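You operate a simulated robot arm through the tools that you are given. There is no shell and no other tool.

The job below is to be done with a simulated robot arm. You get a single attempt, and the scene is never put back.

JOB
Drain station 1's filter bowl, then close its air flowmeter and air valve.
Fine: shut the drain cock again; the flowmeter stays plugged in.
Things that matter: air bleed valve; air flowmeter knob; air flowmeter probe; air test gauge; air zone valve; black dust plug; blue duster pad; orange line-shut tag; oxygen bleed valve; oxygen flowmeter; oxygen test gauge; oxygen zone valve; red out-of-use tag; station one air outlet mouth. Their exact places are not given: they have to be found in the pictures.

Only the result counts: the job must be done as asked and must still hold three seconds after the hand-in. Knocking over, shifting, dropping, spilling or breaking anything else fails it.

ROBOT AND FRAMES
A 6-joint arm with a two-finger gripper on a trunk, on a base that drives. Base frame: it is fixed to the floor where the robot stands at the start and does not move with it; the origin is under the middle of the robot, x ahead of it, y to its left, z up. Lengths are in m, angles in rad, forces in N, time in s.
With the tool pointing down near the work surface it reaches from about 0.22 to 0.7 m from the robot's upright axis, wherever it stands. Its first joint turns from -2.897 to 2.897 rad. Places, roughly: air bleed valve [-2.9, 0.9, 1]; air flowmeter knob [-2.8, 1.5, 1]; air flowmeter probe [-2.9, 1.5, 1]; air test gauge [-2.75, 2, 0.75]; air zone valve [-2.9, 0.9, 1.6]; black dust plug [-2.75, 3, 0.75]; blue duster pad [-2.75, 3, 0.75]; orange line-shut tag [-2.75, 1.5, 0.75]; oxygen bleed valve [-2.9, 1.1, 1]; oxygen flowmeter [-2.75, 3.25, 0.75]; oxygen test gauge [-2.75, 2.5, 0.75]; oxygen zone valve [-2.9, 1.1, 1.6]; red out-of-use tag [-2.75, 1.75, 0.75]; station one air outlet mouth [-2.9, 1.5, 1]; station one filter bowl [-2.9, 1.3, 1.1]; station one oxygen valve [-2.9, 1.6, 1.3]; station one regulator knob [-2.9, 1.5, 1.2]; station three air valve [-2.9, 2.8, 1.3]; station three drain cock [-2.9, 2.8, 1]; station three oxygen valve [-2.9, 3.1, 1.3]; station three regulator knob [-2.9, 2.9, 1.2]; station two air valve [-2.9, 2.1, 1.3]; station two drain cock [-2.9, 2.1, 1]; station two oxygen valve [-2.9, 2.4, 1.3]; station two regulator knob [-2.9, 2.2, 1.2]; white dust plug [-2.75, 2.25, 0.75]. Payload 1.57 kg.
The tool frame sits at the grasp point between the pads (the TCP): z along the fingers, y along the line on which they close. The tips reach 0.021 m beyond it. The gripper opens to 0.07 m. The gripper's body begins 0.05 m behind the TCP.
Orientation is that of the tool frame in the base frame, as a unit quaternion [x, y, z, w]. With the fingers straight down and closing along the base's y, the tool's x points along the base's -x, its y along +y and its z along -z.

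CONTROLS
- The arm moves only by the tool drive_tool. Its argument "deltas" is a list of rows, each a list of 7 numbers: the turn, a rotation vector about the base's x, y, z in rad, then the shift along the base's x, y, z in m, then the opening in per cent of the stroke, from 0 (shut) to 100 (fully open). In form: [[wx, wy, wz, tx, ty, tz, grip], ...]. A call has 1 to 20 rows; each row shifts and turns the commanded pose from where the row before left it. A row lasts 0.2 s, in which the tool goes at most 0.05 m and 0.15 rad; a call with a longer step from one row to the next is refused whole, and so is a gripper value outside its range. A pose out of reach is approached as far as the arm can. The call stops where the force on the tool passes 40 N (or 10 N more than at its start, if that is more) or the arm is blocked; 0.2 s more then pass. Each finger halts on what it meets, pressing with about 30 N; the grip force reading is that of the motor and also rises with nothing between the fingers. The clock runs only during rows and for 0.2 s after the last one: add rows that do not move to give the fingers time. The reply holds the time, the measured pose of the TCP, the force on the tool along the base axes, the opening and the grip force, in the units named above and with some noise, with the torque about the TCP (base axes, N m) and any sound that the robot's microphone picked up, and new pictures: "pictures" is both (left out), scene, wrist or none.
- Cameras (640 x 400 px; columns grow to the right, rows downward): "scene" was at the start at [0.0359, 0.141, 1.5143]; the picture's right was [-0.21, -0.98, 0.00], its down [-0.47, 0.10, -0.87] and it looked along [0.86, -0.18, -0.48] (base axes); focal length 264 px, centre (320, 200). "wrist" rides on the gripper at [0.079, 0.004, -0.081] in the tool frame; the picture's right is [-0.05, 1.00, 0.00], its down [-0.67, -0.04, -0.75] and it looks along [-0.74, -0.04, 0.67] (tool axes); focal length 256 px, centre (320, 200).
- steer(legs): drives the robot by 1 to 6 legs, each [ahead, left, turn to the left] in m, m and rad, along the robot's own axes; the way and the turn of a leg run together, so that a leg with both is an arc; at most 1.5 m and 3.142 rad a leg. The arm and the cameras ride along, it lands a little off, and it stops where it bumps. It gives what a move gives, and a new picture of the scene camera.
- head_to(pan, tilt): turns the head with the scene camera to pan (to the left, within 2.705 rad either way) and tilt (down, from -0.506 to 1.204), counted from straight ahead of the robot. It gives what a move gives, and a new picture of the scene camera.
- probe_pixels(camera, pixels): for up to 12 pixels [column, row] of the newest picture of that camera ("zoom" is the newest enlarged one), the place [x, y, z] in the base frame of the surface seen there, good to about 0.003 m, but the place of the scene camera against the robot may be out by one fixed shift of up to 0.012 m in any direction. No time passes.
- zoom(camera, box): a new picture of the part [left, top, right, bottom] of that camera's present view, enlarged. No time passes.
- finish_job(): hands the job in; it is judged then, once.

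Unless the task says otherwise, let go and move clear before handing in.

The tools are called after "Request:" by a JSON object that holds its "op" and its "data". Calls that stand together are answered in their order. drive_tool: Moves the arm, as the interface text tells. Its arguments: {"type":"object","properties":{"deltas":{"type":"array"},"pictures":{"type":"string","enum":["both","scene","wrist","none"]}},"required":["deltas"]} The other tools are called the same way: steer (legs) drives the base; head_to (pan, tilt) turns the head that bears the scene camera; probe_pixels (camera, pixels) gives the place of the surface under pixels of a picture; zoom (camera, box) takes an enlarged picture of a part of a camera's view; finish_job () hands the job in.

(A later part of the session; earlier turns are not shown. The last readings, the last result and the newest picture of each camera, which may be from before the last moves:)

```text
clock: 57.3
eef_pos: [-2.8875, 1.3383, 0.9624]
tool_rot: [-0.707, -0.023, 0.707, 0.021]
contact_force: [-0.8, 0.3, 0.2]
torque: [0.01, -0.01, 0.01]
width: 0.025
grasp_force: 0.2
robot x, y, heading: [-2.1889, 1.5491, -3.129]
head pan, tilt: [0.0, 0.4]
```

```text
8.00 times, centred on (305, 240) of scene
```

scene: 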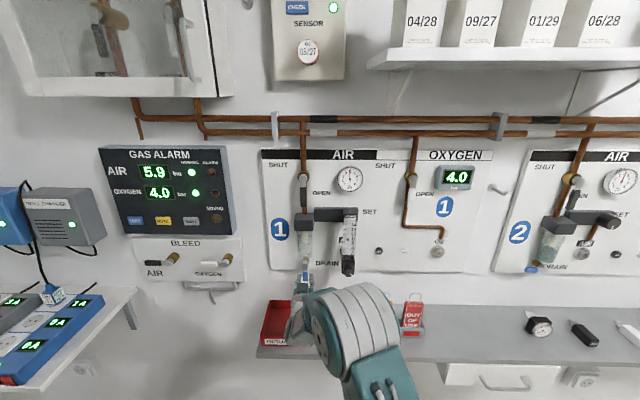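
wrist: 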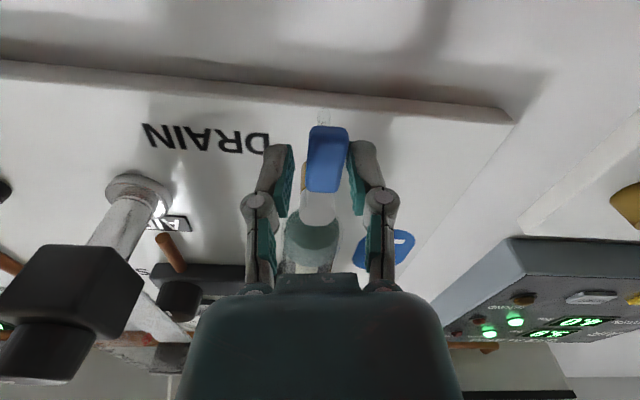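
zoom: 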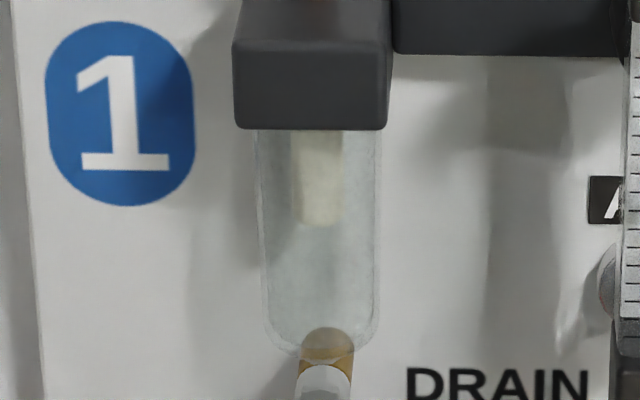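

The bowl is empty. Now I'll shut the drain cock by swinging the lever back up to the left.

Request:
{"op": "drive_tool", "data": {"deltas": [[-0.04, 0, 0, 0, 0, 0, 30], [-0.1428, 0, 0, 0, -0.0063, 0.00042, 30], [-0.1428, 0, 0, 0, -0.0062, 0.00124, 30], [-0.1428, 0, 0, 0, -0.0059, 0.00204, 30], [-0.1428, 0, 0, 0, -0.0055, 0.0028, 30], [-0.1428, 0, 0, 0, -0.005, 0.00351, 30], [-0.1428, 0, 0, 0, -0.0044, 0.00414, 30], [-0.1428, 0, 0, 0, -0.0037, 0.00468, 30], [-0.1428, 0, 0, 0, -0.003, 0.00513, 30], [-0.1428, 0, 0, 0, -0.0022, 0.00548, 30], [-0.1428, 0, 0, 0, -0.0013, 0.00572, 30], [-0.1428, 0, 0, 0, -0.0004, 0.00583, 30]]}}

Request:
{"op": "zoom", "data": {"camera": "scene", "box": [250, 190, 378, 290]}}

```text
clock: 59.9
eef_pos: [-2.8858, 1.2922, 1.0014]
tool_rot: [-0.504, 0.495, 0.506, -0.496]
contact_force: [0.6, 0.4, -1.0]
torque: [0.0, 0.02, -0.04]
width: 0.0219
grasp_force: 1.5
robot x, y, heading: [-2.1882, 1.5447, -3.134]
head pan, tilt: [0.0, 0.4]
```

scene: 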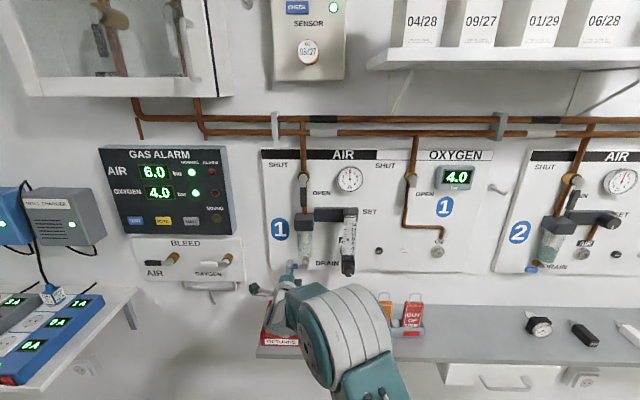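
wrist: 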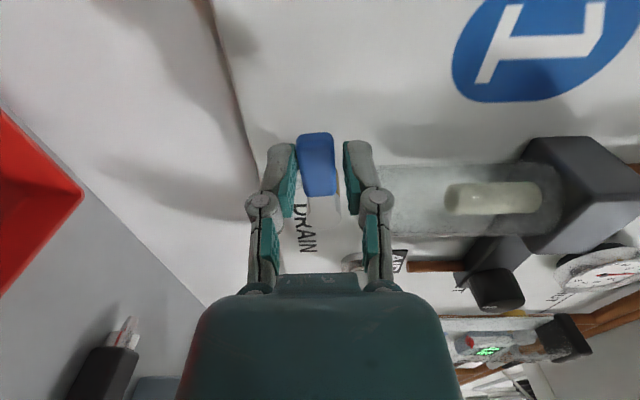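

```text
4.00 times, centred on (314, 240) of scene
```

zoom: 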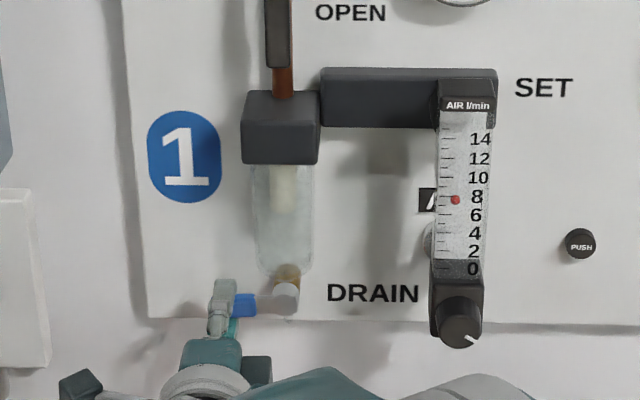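

The lever is a few degrees short of level in the wrist view (tip at (316,135)). I'll push it up to its stop.

Request:
{"op": "drive_tool", "data": {"deltas": [[-0.08, 0, 0, 0, 0, 0.004, 30], [-0.05, 0, 0, 0, 0, 0.003, 30], [0, 0, 0, 0, 0, 0, 30]]}}

```text
clock: 60.7
eef_pos: [-2.8858, 1.2929, 1.0072]
tool_rot: [-0.472, 0.527, 0.472, -0.526]
contact_force: [-4.2, 1.8, -12.5]
torque: [0.1, -0.18, -0.02]
width: 0.0282
grasp_force: 4.9
robot x, y, heading: [-2.1859, 1.5452, -3.131]
head pan, tilt: [0.0, 0.4]
```

scene: 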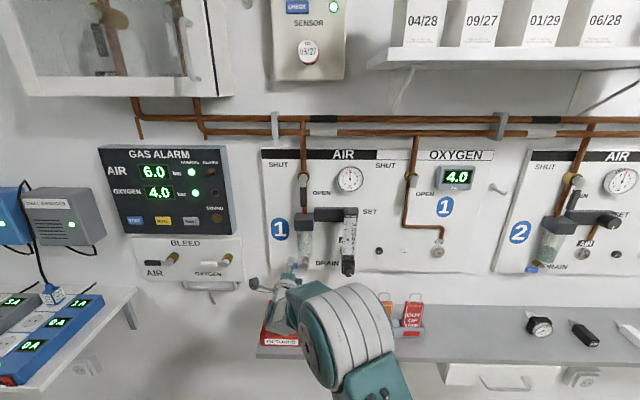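
wrist: 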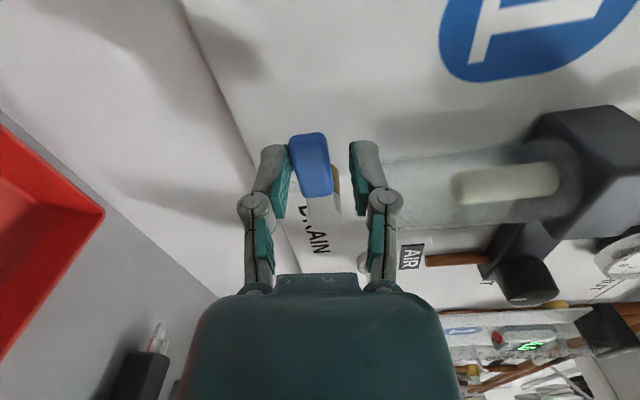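

The lever has hit its closed stop (12.5 N). I'll ease off, open the fingers and withdraw straight back from the wall.

Request:
{"op": "drive_tool", "data": {"deltas": [[0.08, 0, 0, 0, 0, -0.003, 50], [0.05, 0, 0, 0, 0, -0.001, 55], [0, 0, 0, 0, 0, 0, 55], [0, 0, 0, 0.025, 0, 0, 55], [0, 0, 0, 0.03, 0, 0, 55], [0, 0, 0, 0.03, 0, 0, 55], [0, 0, 0, 0.03, 0, 0, 55], [0, 0, 0, 0.03, 0, 0, 55]]}}

Request:
{"op": "zoom", "data": {"camera": "scene", "box": [250, 190, 378, 290]}}

Request:
{"op": "zoom", "data": {"camera": "wrist", "box": [270, 0, 430, 110]}}

```text
clock: 62.5
eef_pos: [-2.7419, 1.2926, 1.0054]
tool_rot: [-0.504, 0.494, 0.506, -0.496]
contact_force: [-0.5, -0.3, -0.5]
torque: [0.01, -0.03, 0.0]
width: 0.0383
grasp_force: 0.0
robot x, y, heading: [-2.1873, 1.5478, -3.132]
head pan, tilt: [0.0, 0.4]
```

scene: 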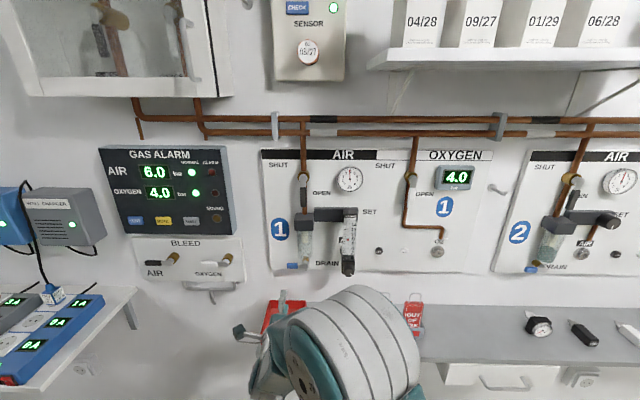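
wrist: 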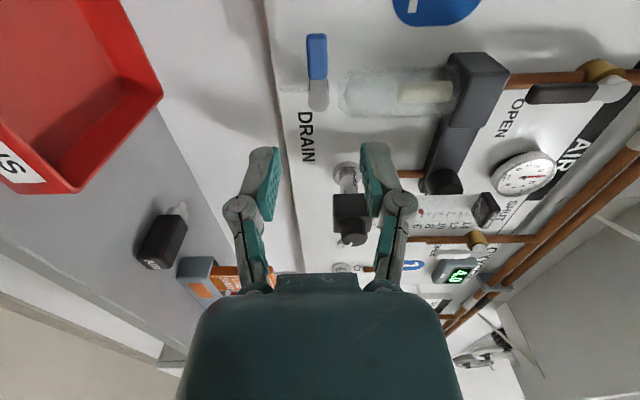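

```text
4.00 times, centred on (314, 240) of scene
```

zoom: 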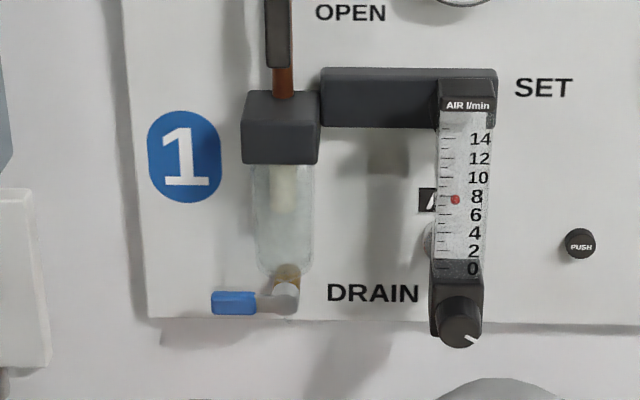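

```text
3.64 times, centred on (350, 55) of wrist
```

zoom: 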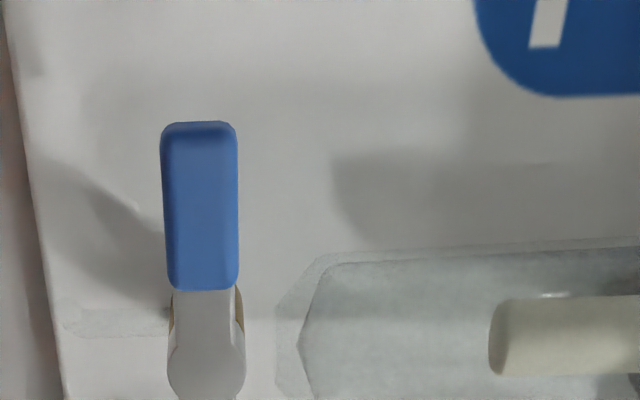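

The drain cock is level again, the bowl is empty and pressure is back to 6.0. Next is the flowmeter knob: I'll probe it in the wrist view around (352,230) and zoom.

Request:
{"op": "zoom", "data": {"camera": "wrist", "box": [310, 150, 430, 260]}}

Request:
{"op": "probe_pixels", "data": {"camera": "wrist", "pixels": [[352, 240], [345, 238], [360, 238], [352, 228], [350, 205], [340, 205], [362, 205], [344, 172], [344, 185]]}}

```text
3.64 times, centred on (370, 205) of wrist
```

zoom: 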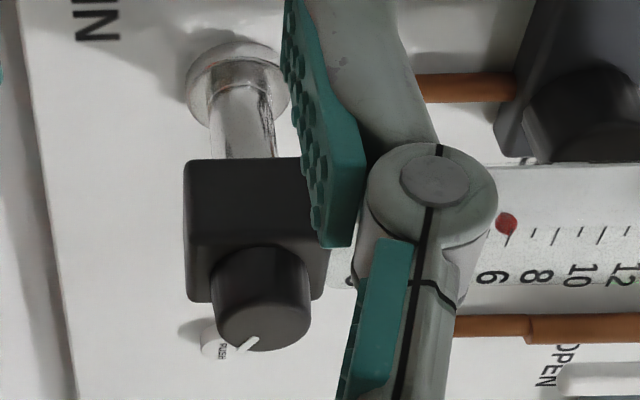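

```text
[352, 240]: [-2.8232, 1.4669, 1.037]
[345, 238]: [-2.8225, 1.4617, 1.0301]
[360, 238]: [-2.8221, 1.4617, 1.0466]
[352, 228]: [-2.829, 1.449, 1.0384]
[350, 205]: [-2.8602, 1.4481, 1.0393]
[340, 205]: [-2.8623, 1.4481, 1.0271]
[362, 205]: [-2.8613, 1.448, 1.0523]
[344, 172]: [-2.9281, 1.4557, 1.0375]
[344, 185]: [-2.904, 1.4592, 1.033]
```

The knob has its axis at about y=1.462, z=1.039, front face at x≈-2.822, diameter about 0.025. I'll roll back towards +60° while moving in front of it, so there is room to turn clockwise.

Request:
{"op": "probe_pixels", "data": {"camera": "zoom", "pixels": [[198, 290], [320, 280], [260, 265], [230, 310], [290, 310], [260, 330], [240, 180]]}}

Request:
{"op": "drive_tool", "data": {"deltas": [[0.145, 0, 0, 0, 0.0094, 0.00187, 60], [0.145, 0, 0, 0, 0.0094, 0.00187, 60], [0.145, 0, 0, 0, 0.0094, 0.00187, 60], [0.145, 0, 0, 0, 0.0094, 0.00187, 60], [0.145, 0, 0, 0, 0.0094, 0.00187, 60], [0.145, 0, 0, 0, 0.0094, 0.00187, 60], [0.145, 0, 0, 0, 0.0094, 0.00187, 60], [0.145, 0, 0, 0, 0.0094, 0.00187, 60], [0.145, 0, 0, 0, 0.0094, 0.00187, 60], [0.145, 0, 0, 0, 0.0094, 0.00187, 60], [0.145, 0, 0, 0, 0.0094, 0.00187, 60], [0.145, 0, 0, 0, 0.0094, 0.00187, 60], [0.145, 0, 0, 0, 0.0094, 0.00187, 60], [0.145, 0, 0, 0, 0.0094, 0.00187, 60], [0.145, 0, 0, 0, 0.0094, 0.00187, 60], [0.145, 0, 0, 0, 0.0094, 0.00187, 60], [0.145, 0, 0, 0, 0.0094, 0.00187, 60], [0.145, 0, 0, 0, 0.0094, 0.00187, 60], [0, 0, 0, 0, 0, 0, 60]]}}

```text
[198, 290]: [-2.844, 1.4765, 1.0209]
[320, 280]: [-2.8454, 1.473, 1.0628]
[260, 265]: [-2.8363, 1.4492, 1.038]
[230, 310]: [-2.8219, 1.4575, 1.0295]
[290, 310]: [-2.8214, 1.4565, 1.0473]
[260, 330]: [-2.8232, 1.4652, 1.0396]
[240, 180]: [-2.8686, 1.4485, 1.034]
```

```text
clock: 66.5
eef_pos: [-2.7403, 1.463, 1.0388]
tool_rot: [0.61, 0.36, -0.609, -0.357]
contact_force: [-0.7, -0.3, 0.0]
torque: [0.01, 0.05, 0.02]
width: 0.0419
grasp_force: 0.1
robot x, y, heading: [-2.1858, 1.5474, -3.133]
head pan, tilt: [0.0, 0.4]
```

scene: 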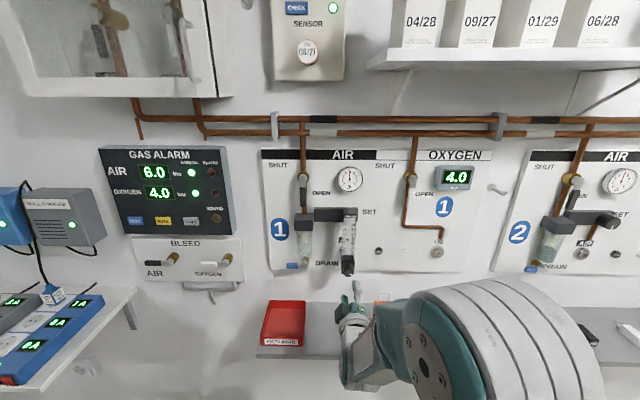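
wrist: 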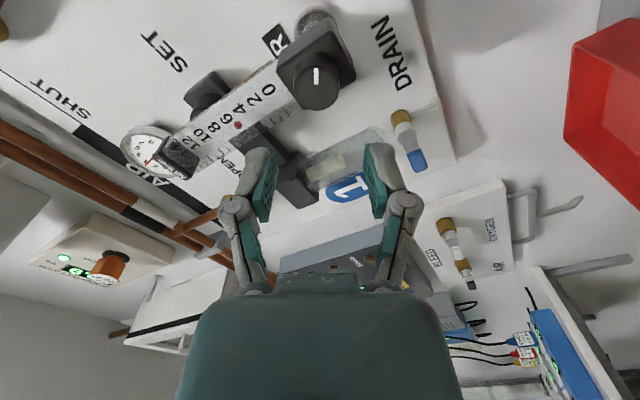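

The roll worked. The knob is at wrist (317,90) with its pointer; I'll probe it from this view to centre the grip.

Request:
{"op": "probe_pixels", "data": {"camera": "wrist", "pixels": [[317, 88], [317, 102], [317, 76], [302, 90], [333, 90], [340, 45], [300, 55]]}}

Request:
{"op": "zoom", "data": {"camera": "wrist", "box": [260, 20, 380, 130]}}

```text
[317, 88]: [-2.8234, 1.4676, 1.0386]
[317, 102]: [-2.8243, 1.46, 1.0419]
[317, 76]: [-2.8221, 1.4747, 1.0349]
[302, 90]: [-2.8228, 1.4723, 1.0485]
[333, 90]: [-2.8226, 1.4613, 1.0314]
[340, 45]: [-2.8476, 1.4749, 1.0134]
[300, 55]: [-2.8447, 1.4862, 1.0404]
```

```text
3.64 times, centred on (320, 75) of wrist
```

zoom: 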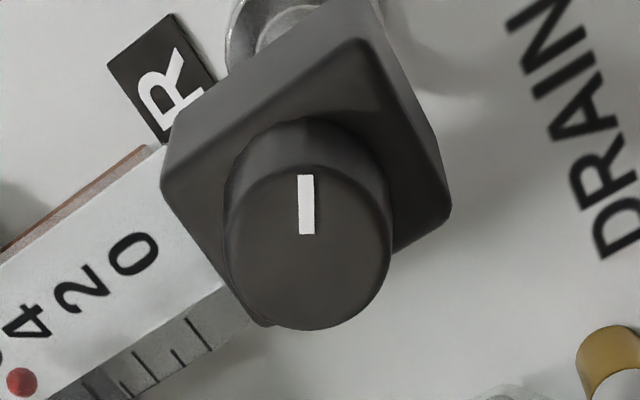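

The knob centre is about (1.466–1.467, 1.0385), with diameter ≈0.029 and front face at x=-2.8225. I'll advance so the tips stop just short of the body face (x≈-2.845), then close.

Request:
{"op": "drive_tool", "data": {"deltas": [[0, 0, 0, -0.02, 0.0035, 0, 60], [0, 0, 0, -0.02, 0, 0, 60], [0, 0, 0, -0.02, 0, 0, 60], [0, 0, 0, -0.018, 0, 0, 60], [0, 0, 0, 0, 0, 0, 60]]}}

Request:
{"op": "zoom", "data": {"camera": "wrist", "box": [220, 100, 420, 225]}}

```text
clock: 67.7
eef_pos: [-2.8183, 1.4658, 1.0408]
tool_rot: [0.61, 0.36, -0.609, -0.356]
contact_force: [0.2, -0.1, -0.5]
torque: [0.0, 0.0, 0.01]
width: 0.0423
grasp_force: 0.0
robot x, y, heading: [-2.1861, 1.5496, -3.127]
head pan, tilt: [0.0, 0.4]
```

scene: 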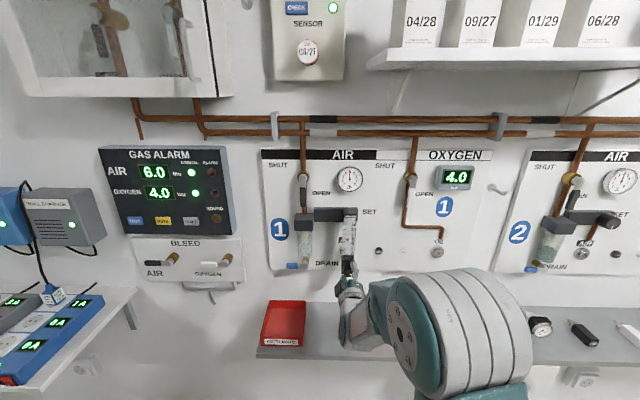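
wrist: 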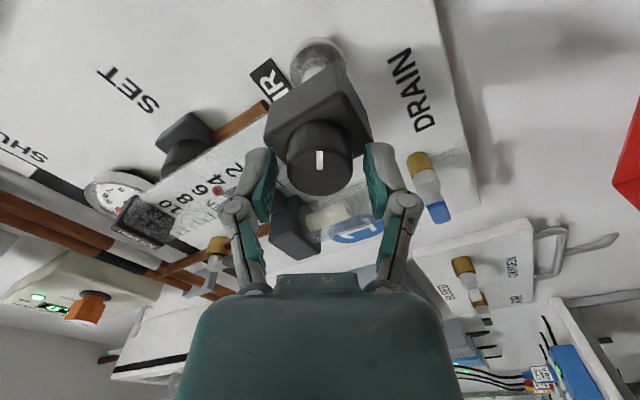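

```text
3.20 times, centred on (320, 162) of wrist
```

zoom: 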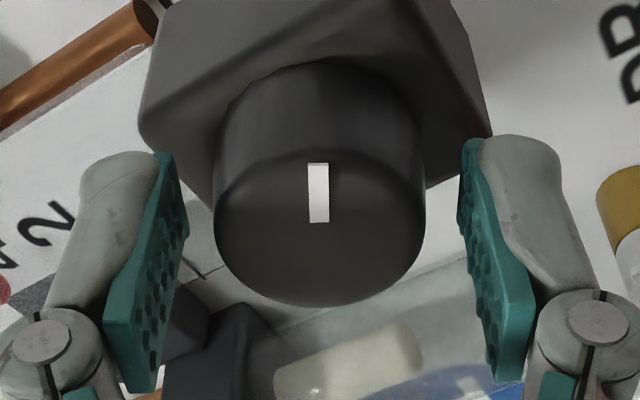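

The knob is centred between the pads. I'll check its centring in the other direction with one more probe.

Request:
{"op": "probe_pixels", "data": {"camera": "zoom", "pixels": [[320, 232], [225, 220], [415, 220], [320, 300], [320, 165], [160, 165], [475, 165]]}}

```text
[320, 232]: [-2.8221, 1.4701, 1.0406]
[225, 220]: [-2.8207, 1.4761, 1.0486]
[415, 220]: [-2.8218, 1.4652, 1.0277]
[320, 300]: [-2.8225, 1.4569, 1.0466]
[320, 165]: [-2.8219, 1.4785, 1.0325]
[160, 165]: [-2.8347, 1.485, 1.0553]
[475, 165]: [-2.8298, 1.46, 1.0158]
```

The knob centre is (1.4685, 1.039), so I'll shift by (+0.0027,-0.0015), then close gently on it.

Request:
{"op": "drive_tool", "data": {"deltas": [[0, 0, 0, 0, 0.0027, -0.0015, 60], [0, 0, 0, 0, 0, 0, 45], [0, 0, 0, 0, 0, 0, 35], [0, 0, 0, 0, 0, 0, 35]], "pictures": "wrist"}}

```text
clock: 68.7
eef_pos: [-2.8183, 1.4697, 1.0382]
tool_rot: [0.61, 0.36, -0.609, -0.356]
contact_force: [3.8, 0.0, 5.3]
torque: [0.01, 0.12, -0.04]
width: 0.0305
grasp_force: 29.8
robot x, y, heading: [-2.1871, 1.5501, -3.135]
head pan, tilt: [0.0, 0.4]
```

wrist: 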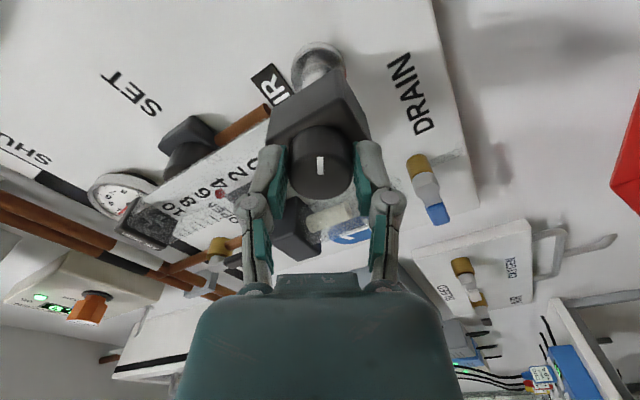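

The knob is gripped (width 0.0305). I'll turn it clockwise a few steps and watch the float.

Request:
{"op": "drive_tool", "data": {"deltas": [[-0.1, 0, 0, 0, 0, 0, 35], [-0.1, 0, 0, 0, 0, 0, 35], [-0.1, 0, 0, 0, 0, 0, 35], [-0.1, 0, 0, 0, 0, 0, 35]]}}

Request:
{"op": "zoom", "data": {"camera": "scene", "box": [320, 200, 376, 290]}}

Request:
{"op": "zoom", "data": {"camera": "wrist", "box": [220, 100, 420, 225]}}

```text
clock: 69.7
eef_pos: [-2.8192, 1.4695, 1.0388]
tool_rot: [0.67, 0.23, -0.668, -0.228]
contact_force: [20.1, 0.5, 0.8]
torque: [0.03, 0.36, 0.33]
width: 0.0308
grasp_force: 29.6
robot x, y, heading: [-2.1846, 1.5494, -3.135]
head pan, tilt: [0.0, 0.4]
```

scene: 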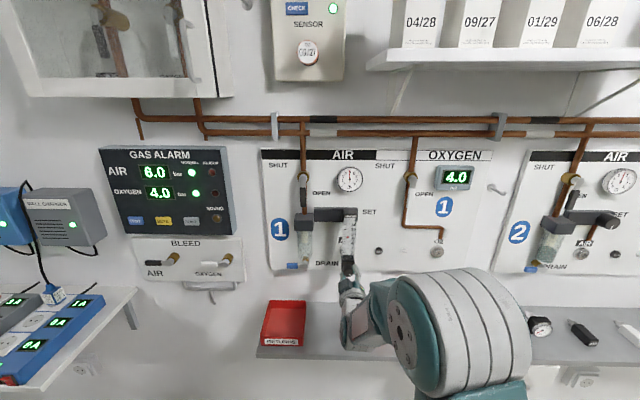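
wrist: 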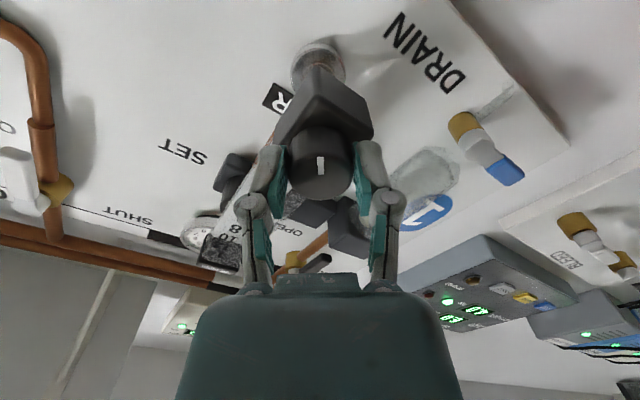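

```text
4.44 times, centred on (348, 245) of scene
```

zoom: 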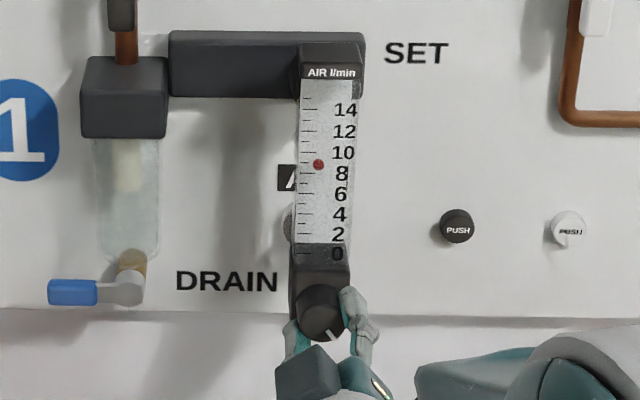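

```text
3.20 times, centred on (320, 162) of wrist
```

zoom: 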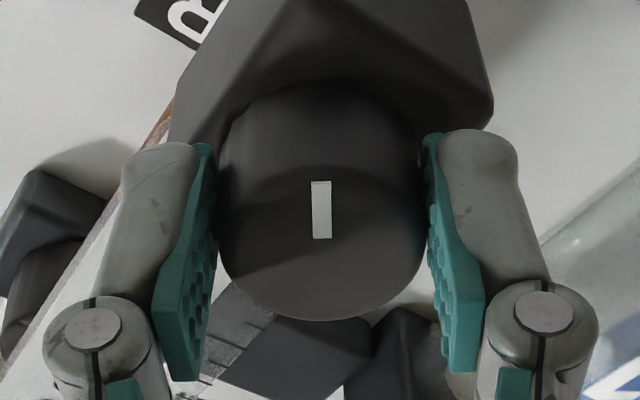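

The float rose from about 7.6 to about 9, so clockwise opens it and counter-clockwise closes it. The tool also reads 20 N away from the wall, so I'll release, back off 4 mm and roll to -90° for a full counter-clockwise turn.

Request:
{"op": "drive_tool", "data": {"deltas": [[0, 0, 0, 0, 0, 0, 60], [0, 0, 0, 0, 0, 0, 60], [0, 0, 0, 0.02, 0, 0, 60], [0, 0, 0, 0.03, 0, 0, 60], [-0.145, 0, 0, 0, 0, 0, 60], [-0.145, 0, 0, 0, 0, 0, 60], [-0.145, 0, 0, 0, 0, 0, 60], [-0.145, 0, 0, 0, 0, 0, 60], [-0.145, 0, 0, 0, 0, 0, 60], [-0.145, 0, 0, 0, 0, 0, 60], [-0.145, 0, 0, 0, 0, 0, 60], [-0.145, 0, 0, 0, 0, 0, 60], [-0.145, 0, 0, 0, 0, 0, 60], [-0.145, 0, 0, 0, 0, 0, 60], [-0.145, 0, 0, 0, 0, 0, 60], [-0.145, 0, 0, 0, 0, 0, 60], [-0.145, 0, 0, 0, 0, 0, 60], [-0.145, 0, 0, 0, 0, 0, 60], [-0.145, 0, 0, 0, 0, 0, 60], [0, 0, 0, 0, 0, 0, 60]]}}

Request:
{"op": "zoom", "data": {"camera": "scene", "box": [320, 200, 376, 290]}}

Request:
{"op": "zoom", "data": {"camera": "wrist", "box": [220, 0, 420, 200]}}

```text
clock: 73.9
eef_pos: [-2.7695, 1.4693, 1.0381]
tool_rot: [-0.513, 0.485, 0.515, -0.486]
contact_force: [0.1, -0.6, -0.3]
torque: [0.01, 0.01, 0.02]
width: 0.0419
grasp_force: 0.1
robot x, y, heading: [-2.187, 1.5497, -3.134]
head pan, tilt: [0.0, 0.4]
```

scene: 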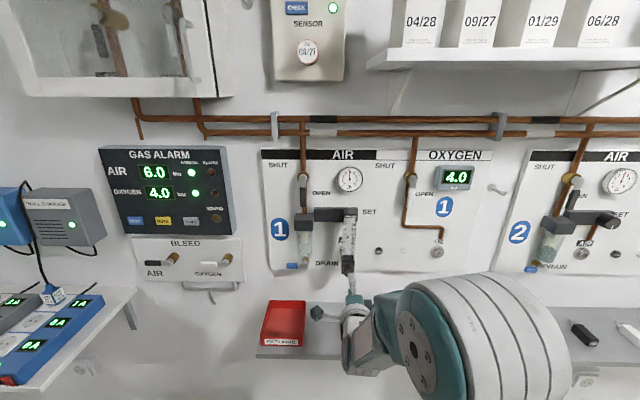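
wrist: 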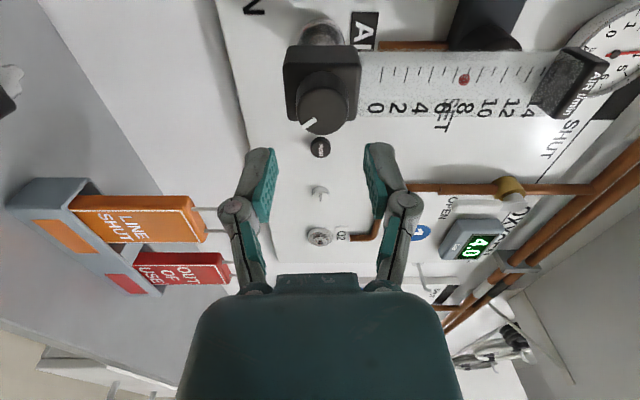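

```text
4.44 times, centred on (348, 245) of scene
```

zoom: 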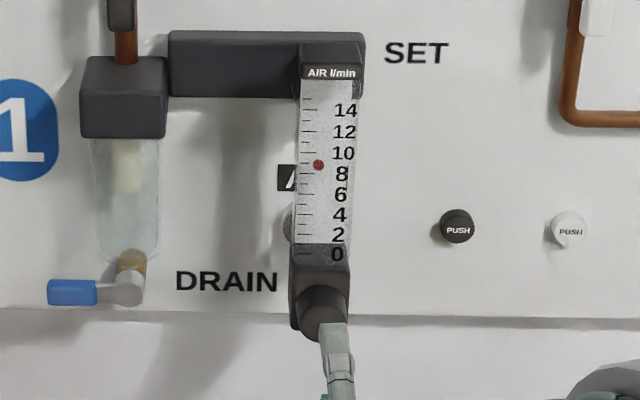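

```text
2.00 times, centred on (320, 100) of wrist
```

zoom: 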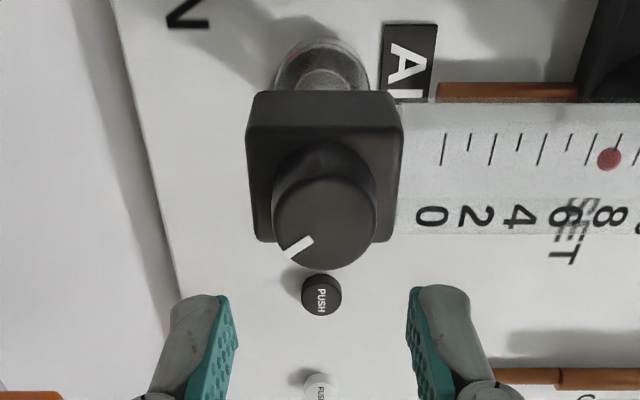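

The float reads about 8.8, so I'll regrip at roll -90°. I'll stay 3–4 mm further out and then turn counter-clockwise.

Request:
{"op": "drive_tool", "data": {"deltas": [[0, 0, 0, -0.02, 0, 0.0005, 60], [0, 0, 0, -0.025, 0, 0, 60], [0, 0, 0, 0, 0, 0, 45], [0, 0, 0, 0, 0, 0, 36], [0, 0, 0, 0, 0, 0, 36]], "pictures": "wrist"}}

Request:
{"op": "zoom", "data": {"camera": "wrist", "box": [220, 50, 420, 250]}}

```text
clock: 75.1
eef_pos: [-2.8169, 1.4677, 1.04]
tool_rot: [-0.513, 0.485, 0.515, -0.486]
contact_force: [3.0, 0.1, -1.3]
torque: [0.0, -0.24, 0.05]
width: 0.0302
grasp_force: 29.6
robot x, y, heading: [-2.1885, 1.5479, -3.131]
head pan, tilt: [0.0, 0.4]
```

wrist: 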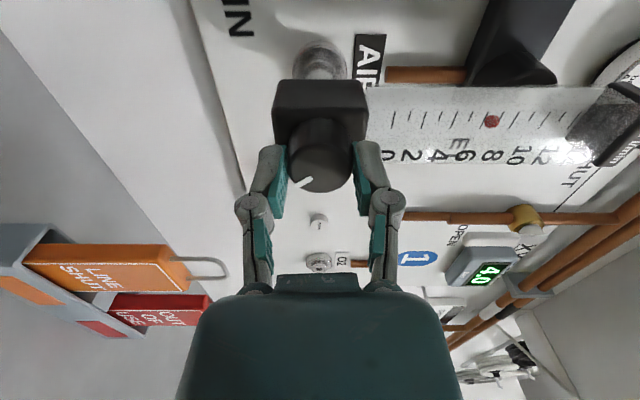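

```text
2.00 times, centred on (320, 150) of wrist
```

zoom: 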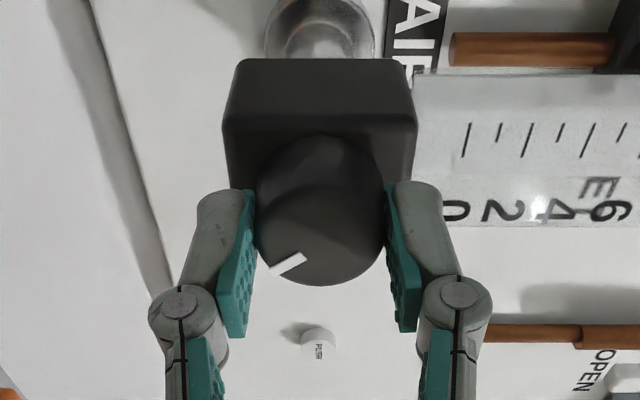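

The grip is good. I'll turn counter-clockwise in small steps and watch the float and forces.

Request:
{"op": "drive_tool", "data": {"deltas": [[0.1, 0, 0, 0, 0, 0, 36], [0.1, 0, 0, 0, 0, 0, 36], [0.1, 0, 0, 0, 0, 0, 36], [0.1, 0, 0, 0, 0, 0, 36]], "pictures": "both"}}

Request:
{"op": "zoom", "data": {"camera": "scene", "box": [320, 200, 376, 290]}}

```text
clock: 76.1
eef_pos: [-2.8156, 1.4678, 1.0403]
tool_rot: [-0.6, 0.371, 0.602, -0.374]
contact_force: [-26.6, -14.1, -0.3]
torque: [-0.02, -0.05, 0.21]
width: 0.0302
grasp_force: 30.5
robot x, y, heading: [-2.1854, 1.5458, -3.135]
head pan, tilt: [0.0, 0.4]
```

scene: 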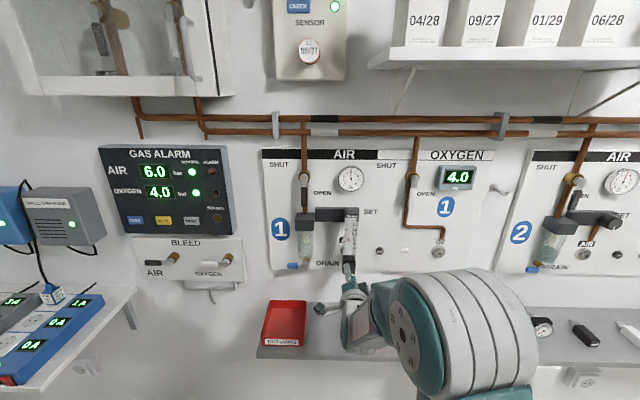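
wrist: 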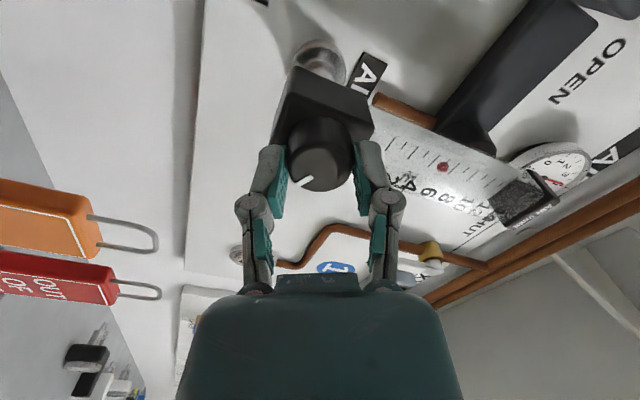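

```text
4.44 times, centred on (348, 245) of scene
```

zoom: 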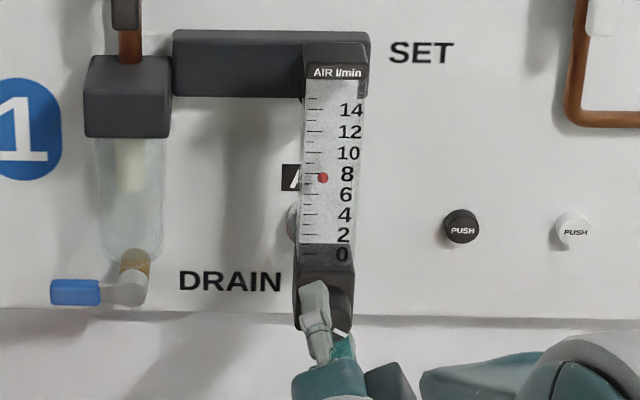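

Counter-clockwise closes it (float now about 7.6), but the tool is pulling 27 N outward. I'll correct the command by a millimetre toward the wall to null that force before going on.

Request:
{"op": "drive_tool", "data": {"deltas": [[0, 0, 0, -0.001, -0.0005, 0, 36], [0, 0, 0, 0, 0, 0, 36]], "pictures": "none"}}

```text
clock: 76.7
eef_pos: [-2.8153, 1.4679, 1.0388]
tool_rot: [-0.599, 0.371, 0.602, -0.376]
contact_force: [-12.5, -16.7, 5.4]
torque: [0.0, 0.06, 0.47]
width: 0.03
grasp_force: 30.1
robot x, y, heading: [-2.1892, 1.5484, -3.128]
head pan, tilt: [0.0, 0.4]
```

Sideways force remains, so I'll open briefly and regrip to relax the constraint. Then I'll turn in short bites.

Request:
{"op": "drive_tool", "data": {"deltas": [[0, 0, 0, 0, 0, 0, 50], [0, 0, 0, 0, 0, 0, 50], [0, 0, 0, 0, 0, 0, 50]], "pictures": "wrist"}}

Request:
{"op": "zoom", "data": {"camera": "wrist", "box": [220, 50, 420, 250]}}

```text
clock: 77.5
eef_pos: [-2.8152, 1.4684, 1.0384]
tool_rot: [-0.6, 0.374, 0.601, -0.374]
contact_force: [0.3, 0.0, -0.4]
torque: [0.02, 0.02, 0.03]
width: 0.0354
grasp_force: 0.4
robot x, y, heading: [-2.1858, 1.546, -3.132]
head pan, tilt: [0.0, 0.4]
```

wrist: 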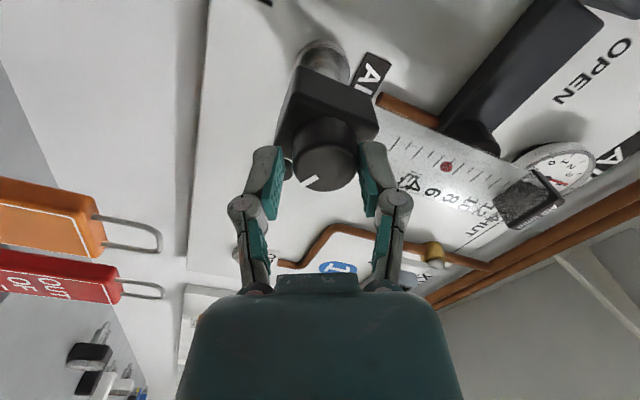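

```text
2.00 times, centred on (320, 150) of wrist
```

zoom: 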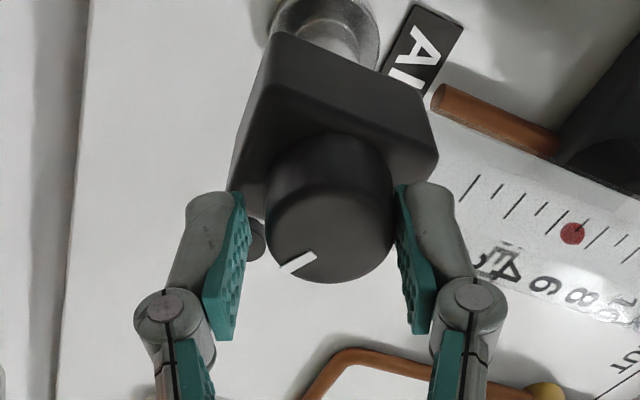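

Released, forces are zero; the knob sits slightly to the right of centre. I'll adjust by 1.5 mm and turn in two short bites with a regrip between them.

Request:
{"op": "drive_tool", "data": {"deltas": [[0, 0, 0, 0, -0.0005, 0.0011, 50], [0, 0, 0, 0, 0, 0, 40], [0, 0, 0, 0, 0, 0, 40], [0.12, 0, 0, 0, 0, 0, 40], [0.12, 0, 0, 0, 0, 0, 40], [0.12, 0, 0, 0, 0, 0, 40], [0, 0, 0, 0, 0, 0, 50], [0, 0, 0, 0, 0, 0, 50], [0, 0, 0, 0, 0, 0, 40], [0, 0, 0, 0, 0, 0, 40], [0.12, 0, 0, 0, 0, 0, 40], [0.12, 0, 0, 0, 0, 0, 40], [0.12, 0, 0, 0, 0, 0, 40]]}}

Request:
{"op": "zoom", "data": {"camera": "scene", "box": [320, 200, 376, 290]}}

```text
clock: 80.3
eef_pos: [-2.8151, 1.4671, 1.0419]
tool_rot: [-0.693, 0.135, 0.694, -0.139]
contact_force: [11.3, -6.4, 5.6]
torque: [-0.01, -0.37, 0.39]
width: 0.03
grasp_force: 30.2
robot x, y, heading: [-2.187, 1.5452, -3.132]
head pan, tilt: [0.0, 0.4]
```

scene: 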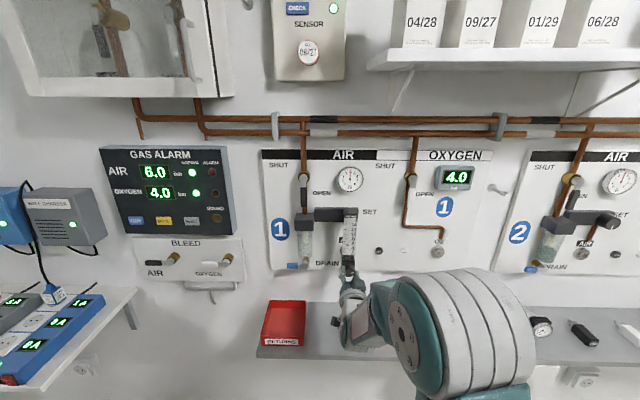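
wrist: 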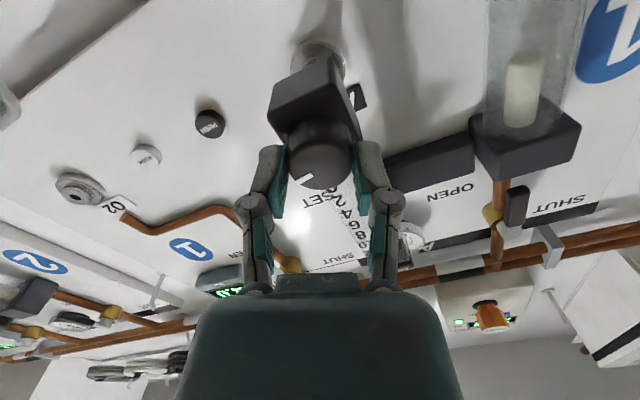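

```text
4.44 times, centred on (348, 245) of scene
```

zoom: 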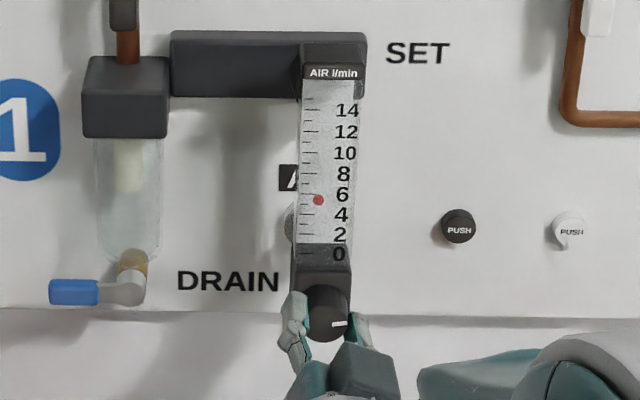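

The float is down to about 5.4 with modest forces. I'll continue with more regripped bites.

Request:
{"op": "drive_tool", "data": {"deltas": [[0, 0, 0, 0, 0, 0, 50], [0, 0, 0, 0, 0.0005, -0.001, 50], [0, 0, 0, 0, 0, 0, 40], [0, 0, 0, 0, 0, 0, 40], [0.12, 0, 0, 0, 0, 0, 40], [0.12, 0, 0, 0, 0, 0, 40], [0.12, 0, 0, 0, 0, 0, 40], [0, 0, 0, 0, 0, 0, 50], [0, 0, 0, 0, 0, 0, 50], [0, 0, 0, 0, 0, 0, 40], [0, 0, 0, 0, 0, 0, 40], [0.12, 0, 0, 0, 0, 0, 40], [0.12, 0, 0, 0, 0, 0, 40], [0.12, 0, 0, 0, 0, 0, 40]]}}

Request:
{"op": "zoom", "data": {"camera": "scene", "box": [320, 200, 376, 290]}}

```text
clock: 83.3
eef_pos: [-2.8153, 1.4679, 1.0393]
tool_rot: [0.698, 0.118, -0.697, -0.114]
contact_force: [-2.7, -7.2, -0.9]
torque: [-0.01, -0.01, 0.08]
width: 0.0325
grasp_force: 3.4
robot x, y, heading: [-2.1829, 1.5456, -3.131]
head pan, tilt: [0.0, 0.4]
```

scene: 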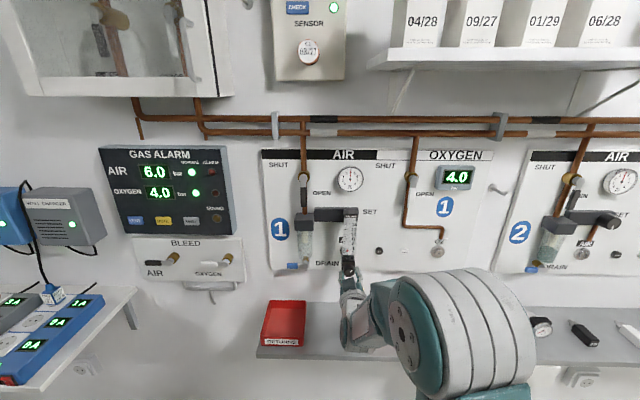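
wrist: 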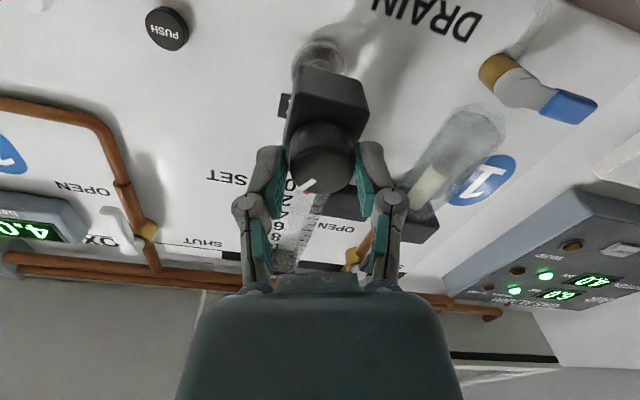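

```text
4.44 times, centred on (348, 245) of scene
```

zoom: 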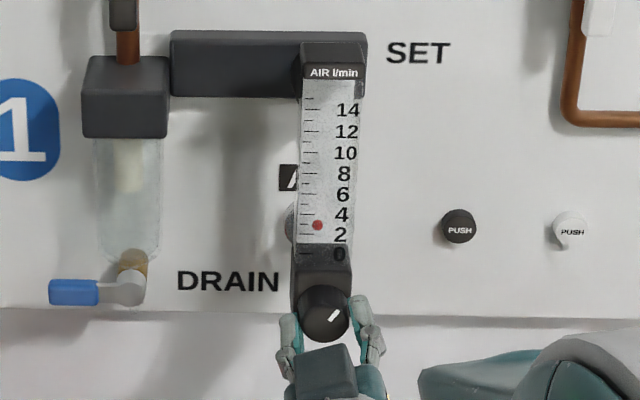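

The float is about 3, but the grip shows 0.0325 wide with only 3 N. I'll check the pad seating before going on.

Request:
{"op": "zoom", "data": {"camera": "wrist", "box": [220, 50, 420, 250]}}

Request:
{"op": "drive_tool", "data": {"deltas": [[0, 0, 0, 0, 0, 0, 52], [0, 0, 0, 0, 0, 0, 52]], "pictures": "wrist"}}

Request:
{"op": "zoom", "data": {"camera": "wrist", "box": [220, 50, 420, 250]}}

```text
2.00 times, centred on (320, 150) of wrist
```

zoom: 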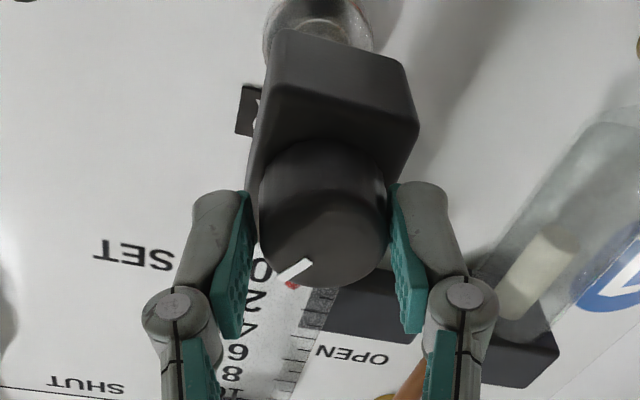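

```text
clock: 83.9
eef_pos: [-2.8154, 1.4703, 1.0391]
tool_rot: [0.698, 0.116, -0.698, -0.114]
contact_force: [0.6, -0.1, 0.1]
torque: [0.02, 0.04, 0.02]
width: 0.0363
grasp_force: 0.1
robot x, y, heading: [-2.1857, 1.5481, -3.131]
head pan, tilt: [0.0, 0.4]
```

wrist: 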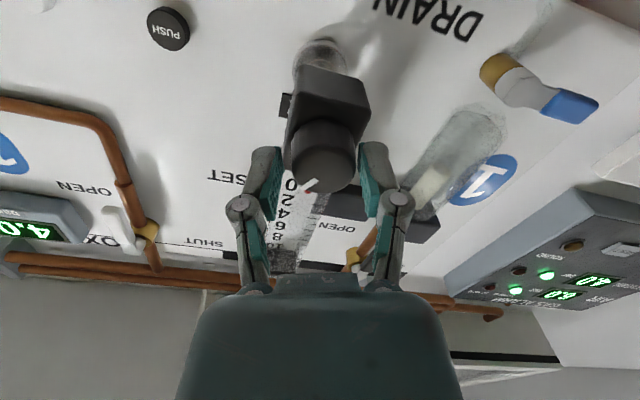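

```text
2.00 times, centred on (320, 150) of wrist
```

zoom: 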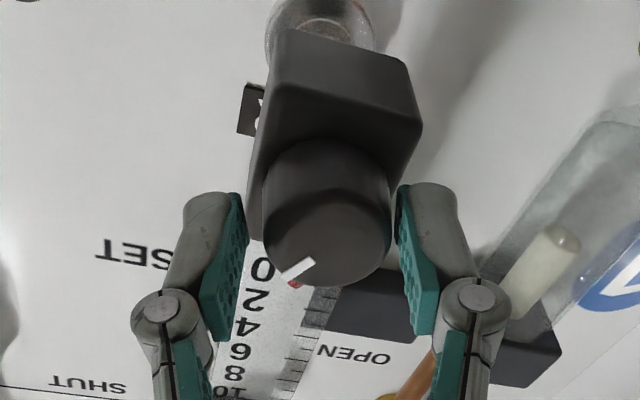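

The knob is about 2 mm right of centre, so I'll shift by (-0.0018,-0.0006), regrip firmly and take the next bite.

Request:
{"op": "drive_tool", "data": {"deltas": [[0, 0, 0, 0, -0.0018, -0.0006, 52], [0, 0, 0, 0, 0, 0, 36], [0, 0, 0, 0, 0, 0, 36], [0, 0, 0, 0, 0, 0, 36], [0.12, 0, 0, 0, 0, 0, 36], [0.12, 0, 0, 0, 0, 0, 36], [0.12, 0, 0, 0, 0, 0, 36], [0, 0, 0, 0, 0, 0, 36]]}}

Request:
{"op": "zoom", "data": {"camera": "scene", "box": [320, 200, 376, 290]}}

```text
clock: 85.7
eef_pos: [-2.8162, 1.4669, 1.0395]
tool_rot: [-0.665, -0.239, 0.666, 0.237]
contact_force: [0.9, 7.6, 9.5]
torque: [-0.02, 0.02, -0.43]
width: 0.0303
grasp_force: 29.3
robot x, y, heading: [-2.1887, 1.5473, -3.133]
head pan, tilt: [0.0, 0.4]
```

scene: 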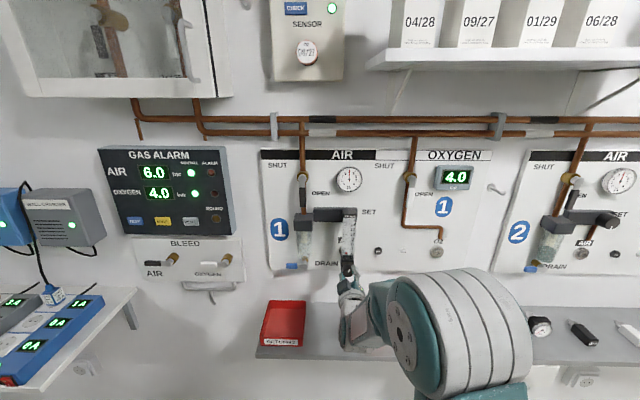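
wrist: 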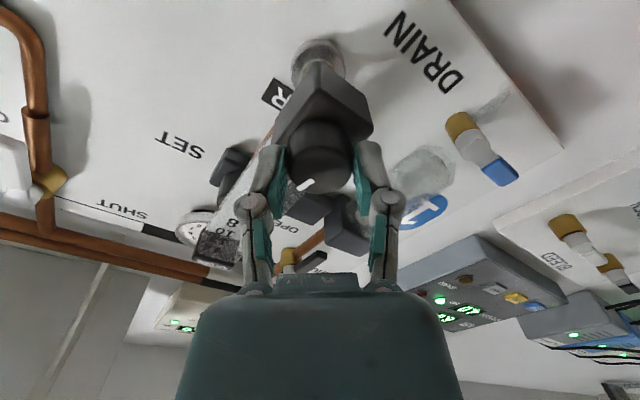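

```text
4.44 times, centred on (348, 245) of scene
```

zoom: 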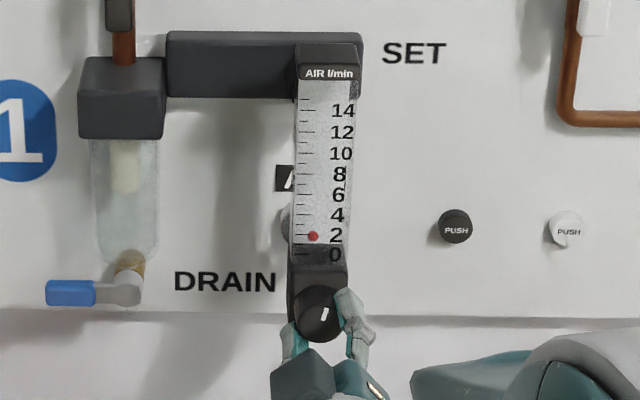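

The float is near 2 and the grip is good. I'll take two more regripped bites.

Request:
{"op": "drive_tool", "data": {"deltas": [[0, 0, 0, 0, 0, 0, 52], [0, 0, 0, 0, 0, 0, 52], [0, 0, 0, 0, 0, 0, 36], [0, 0, 0, 0, 0, 0, 36], [0, 0, 0, 0, 0, 0, 36], [0.12, 0, 0, 0, 0, 0, 36], [0.12, 0, 0, 0, 0, 0, 36], [0.1, 0, 0, 0, 0, 0, 36], [0, 0, 0, 0, 0, 0, 36]]}}

Request:
{"op": "zoom", "data": {"camera": "scene", "box": [320, 200, 376, 290]}}

Request:
{"op": "zoom", "data": {"camera": "wrist", "box": [220, 50, 420, 250]}}

```text
clock: 87.7
eef_pos: [-2.816, 1.4685, 1.0382]
tool_rot: [0.617, 0.348, -0.615, -0.347]
contact_force: [-5.7, 9.4, 11.9]
torque: [-0.44, 0.06, -0.54]
width: 0.0303
grasp_force: 29.8
robot x, y, heading: [-2.1911, 1.5506, -3.132]
head pan, tilt: [0.0, 0.4]
```

scene: 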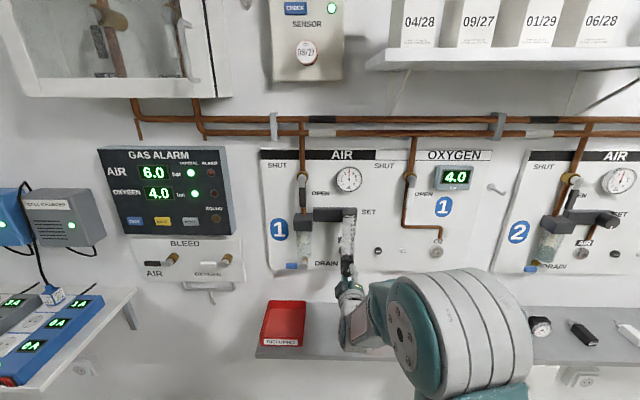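
wrist: 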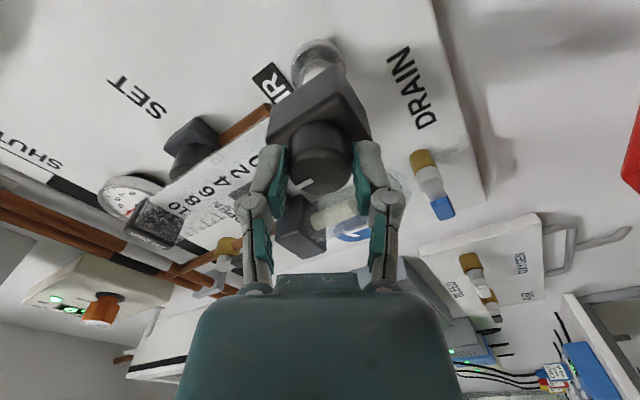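

```text
4.44 times, centred on (348, 245) of scene
```

zoom: 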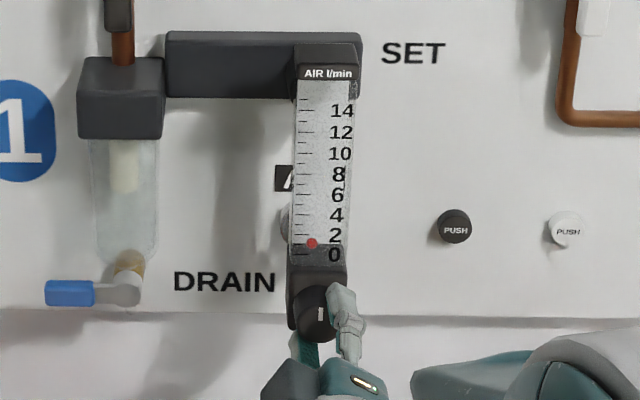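

```text
2.00 times, centred on (320, 150) of wrist
```

zoom: 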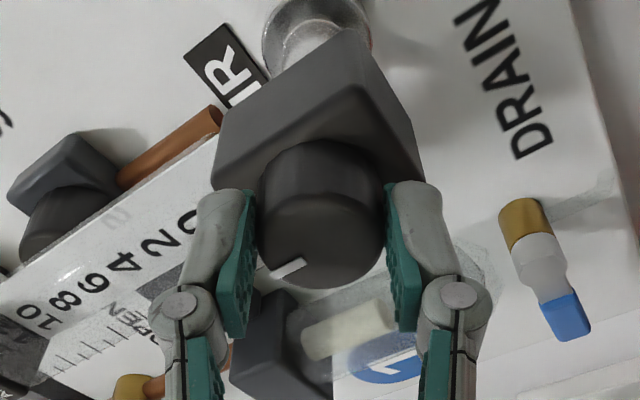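

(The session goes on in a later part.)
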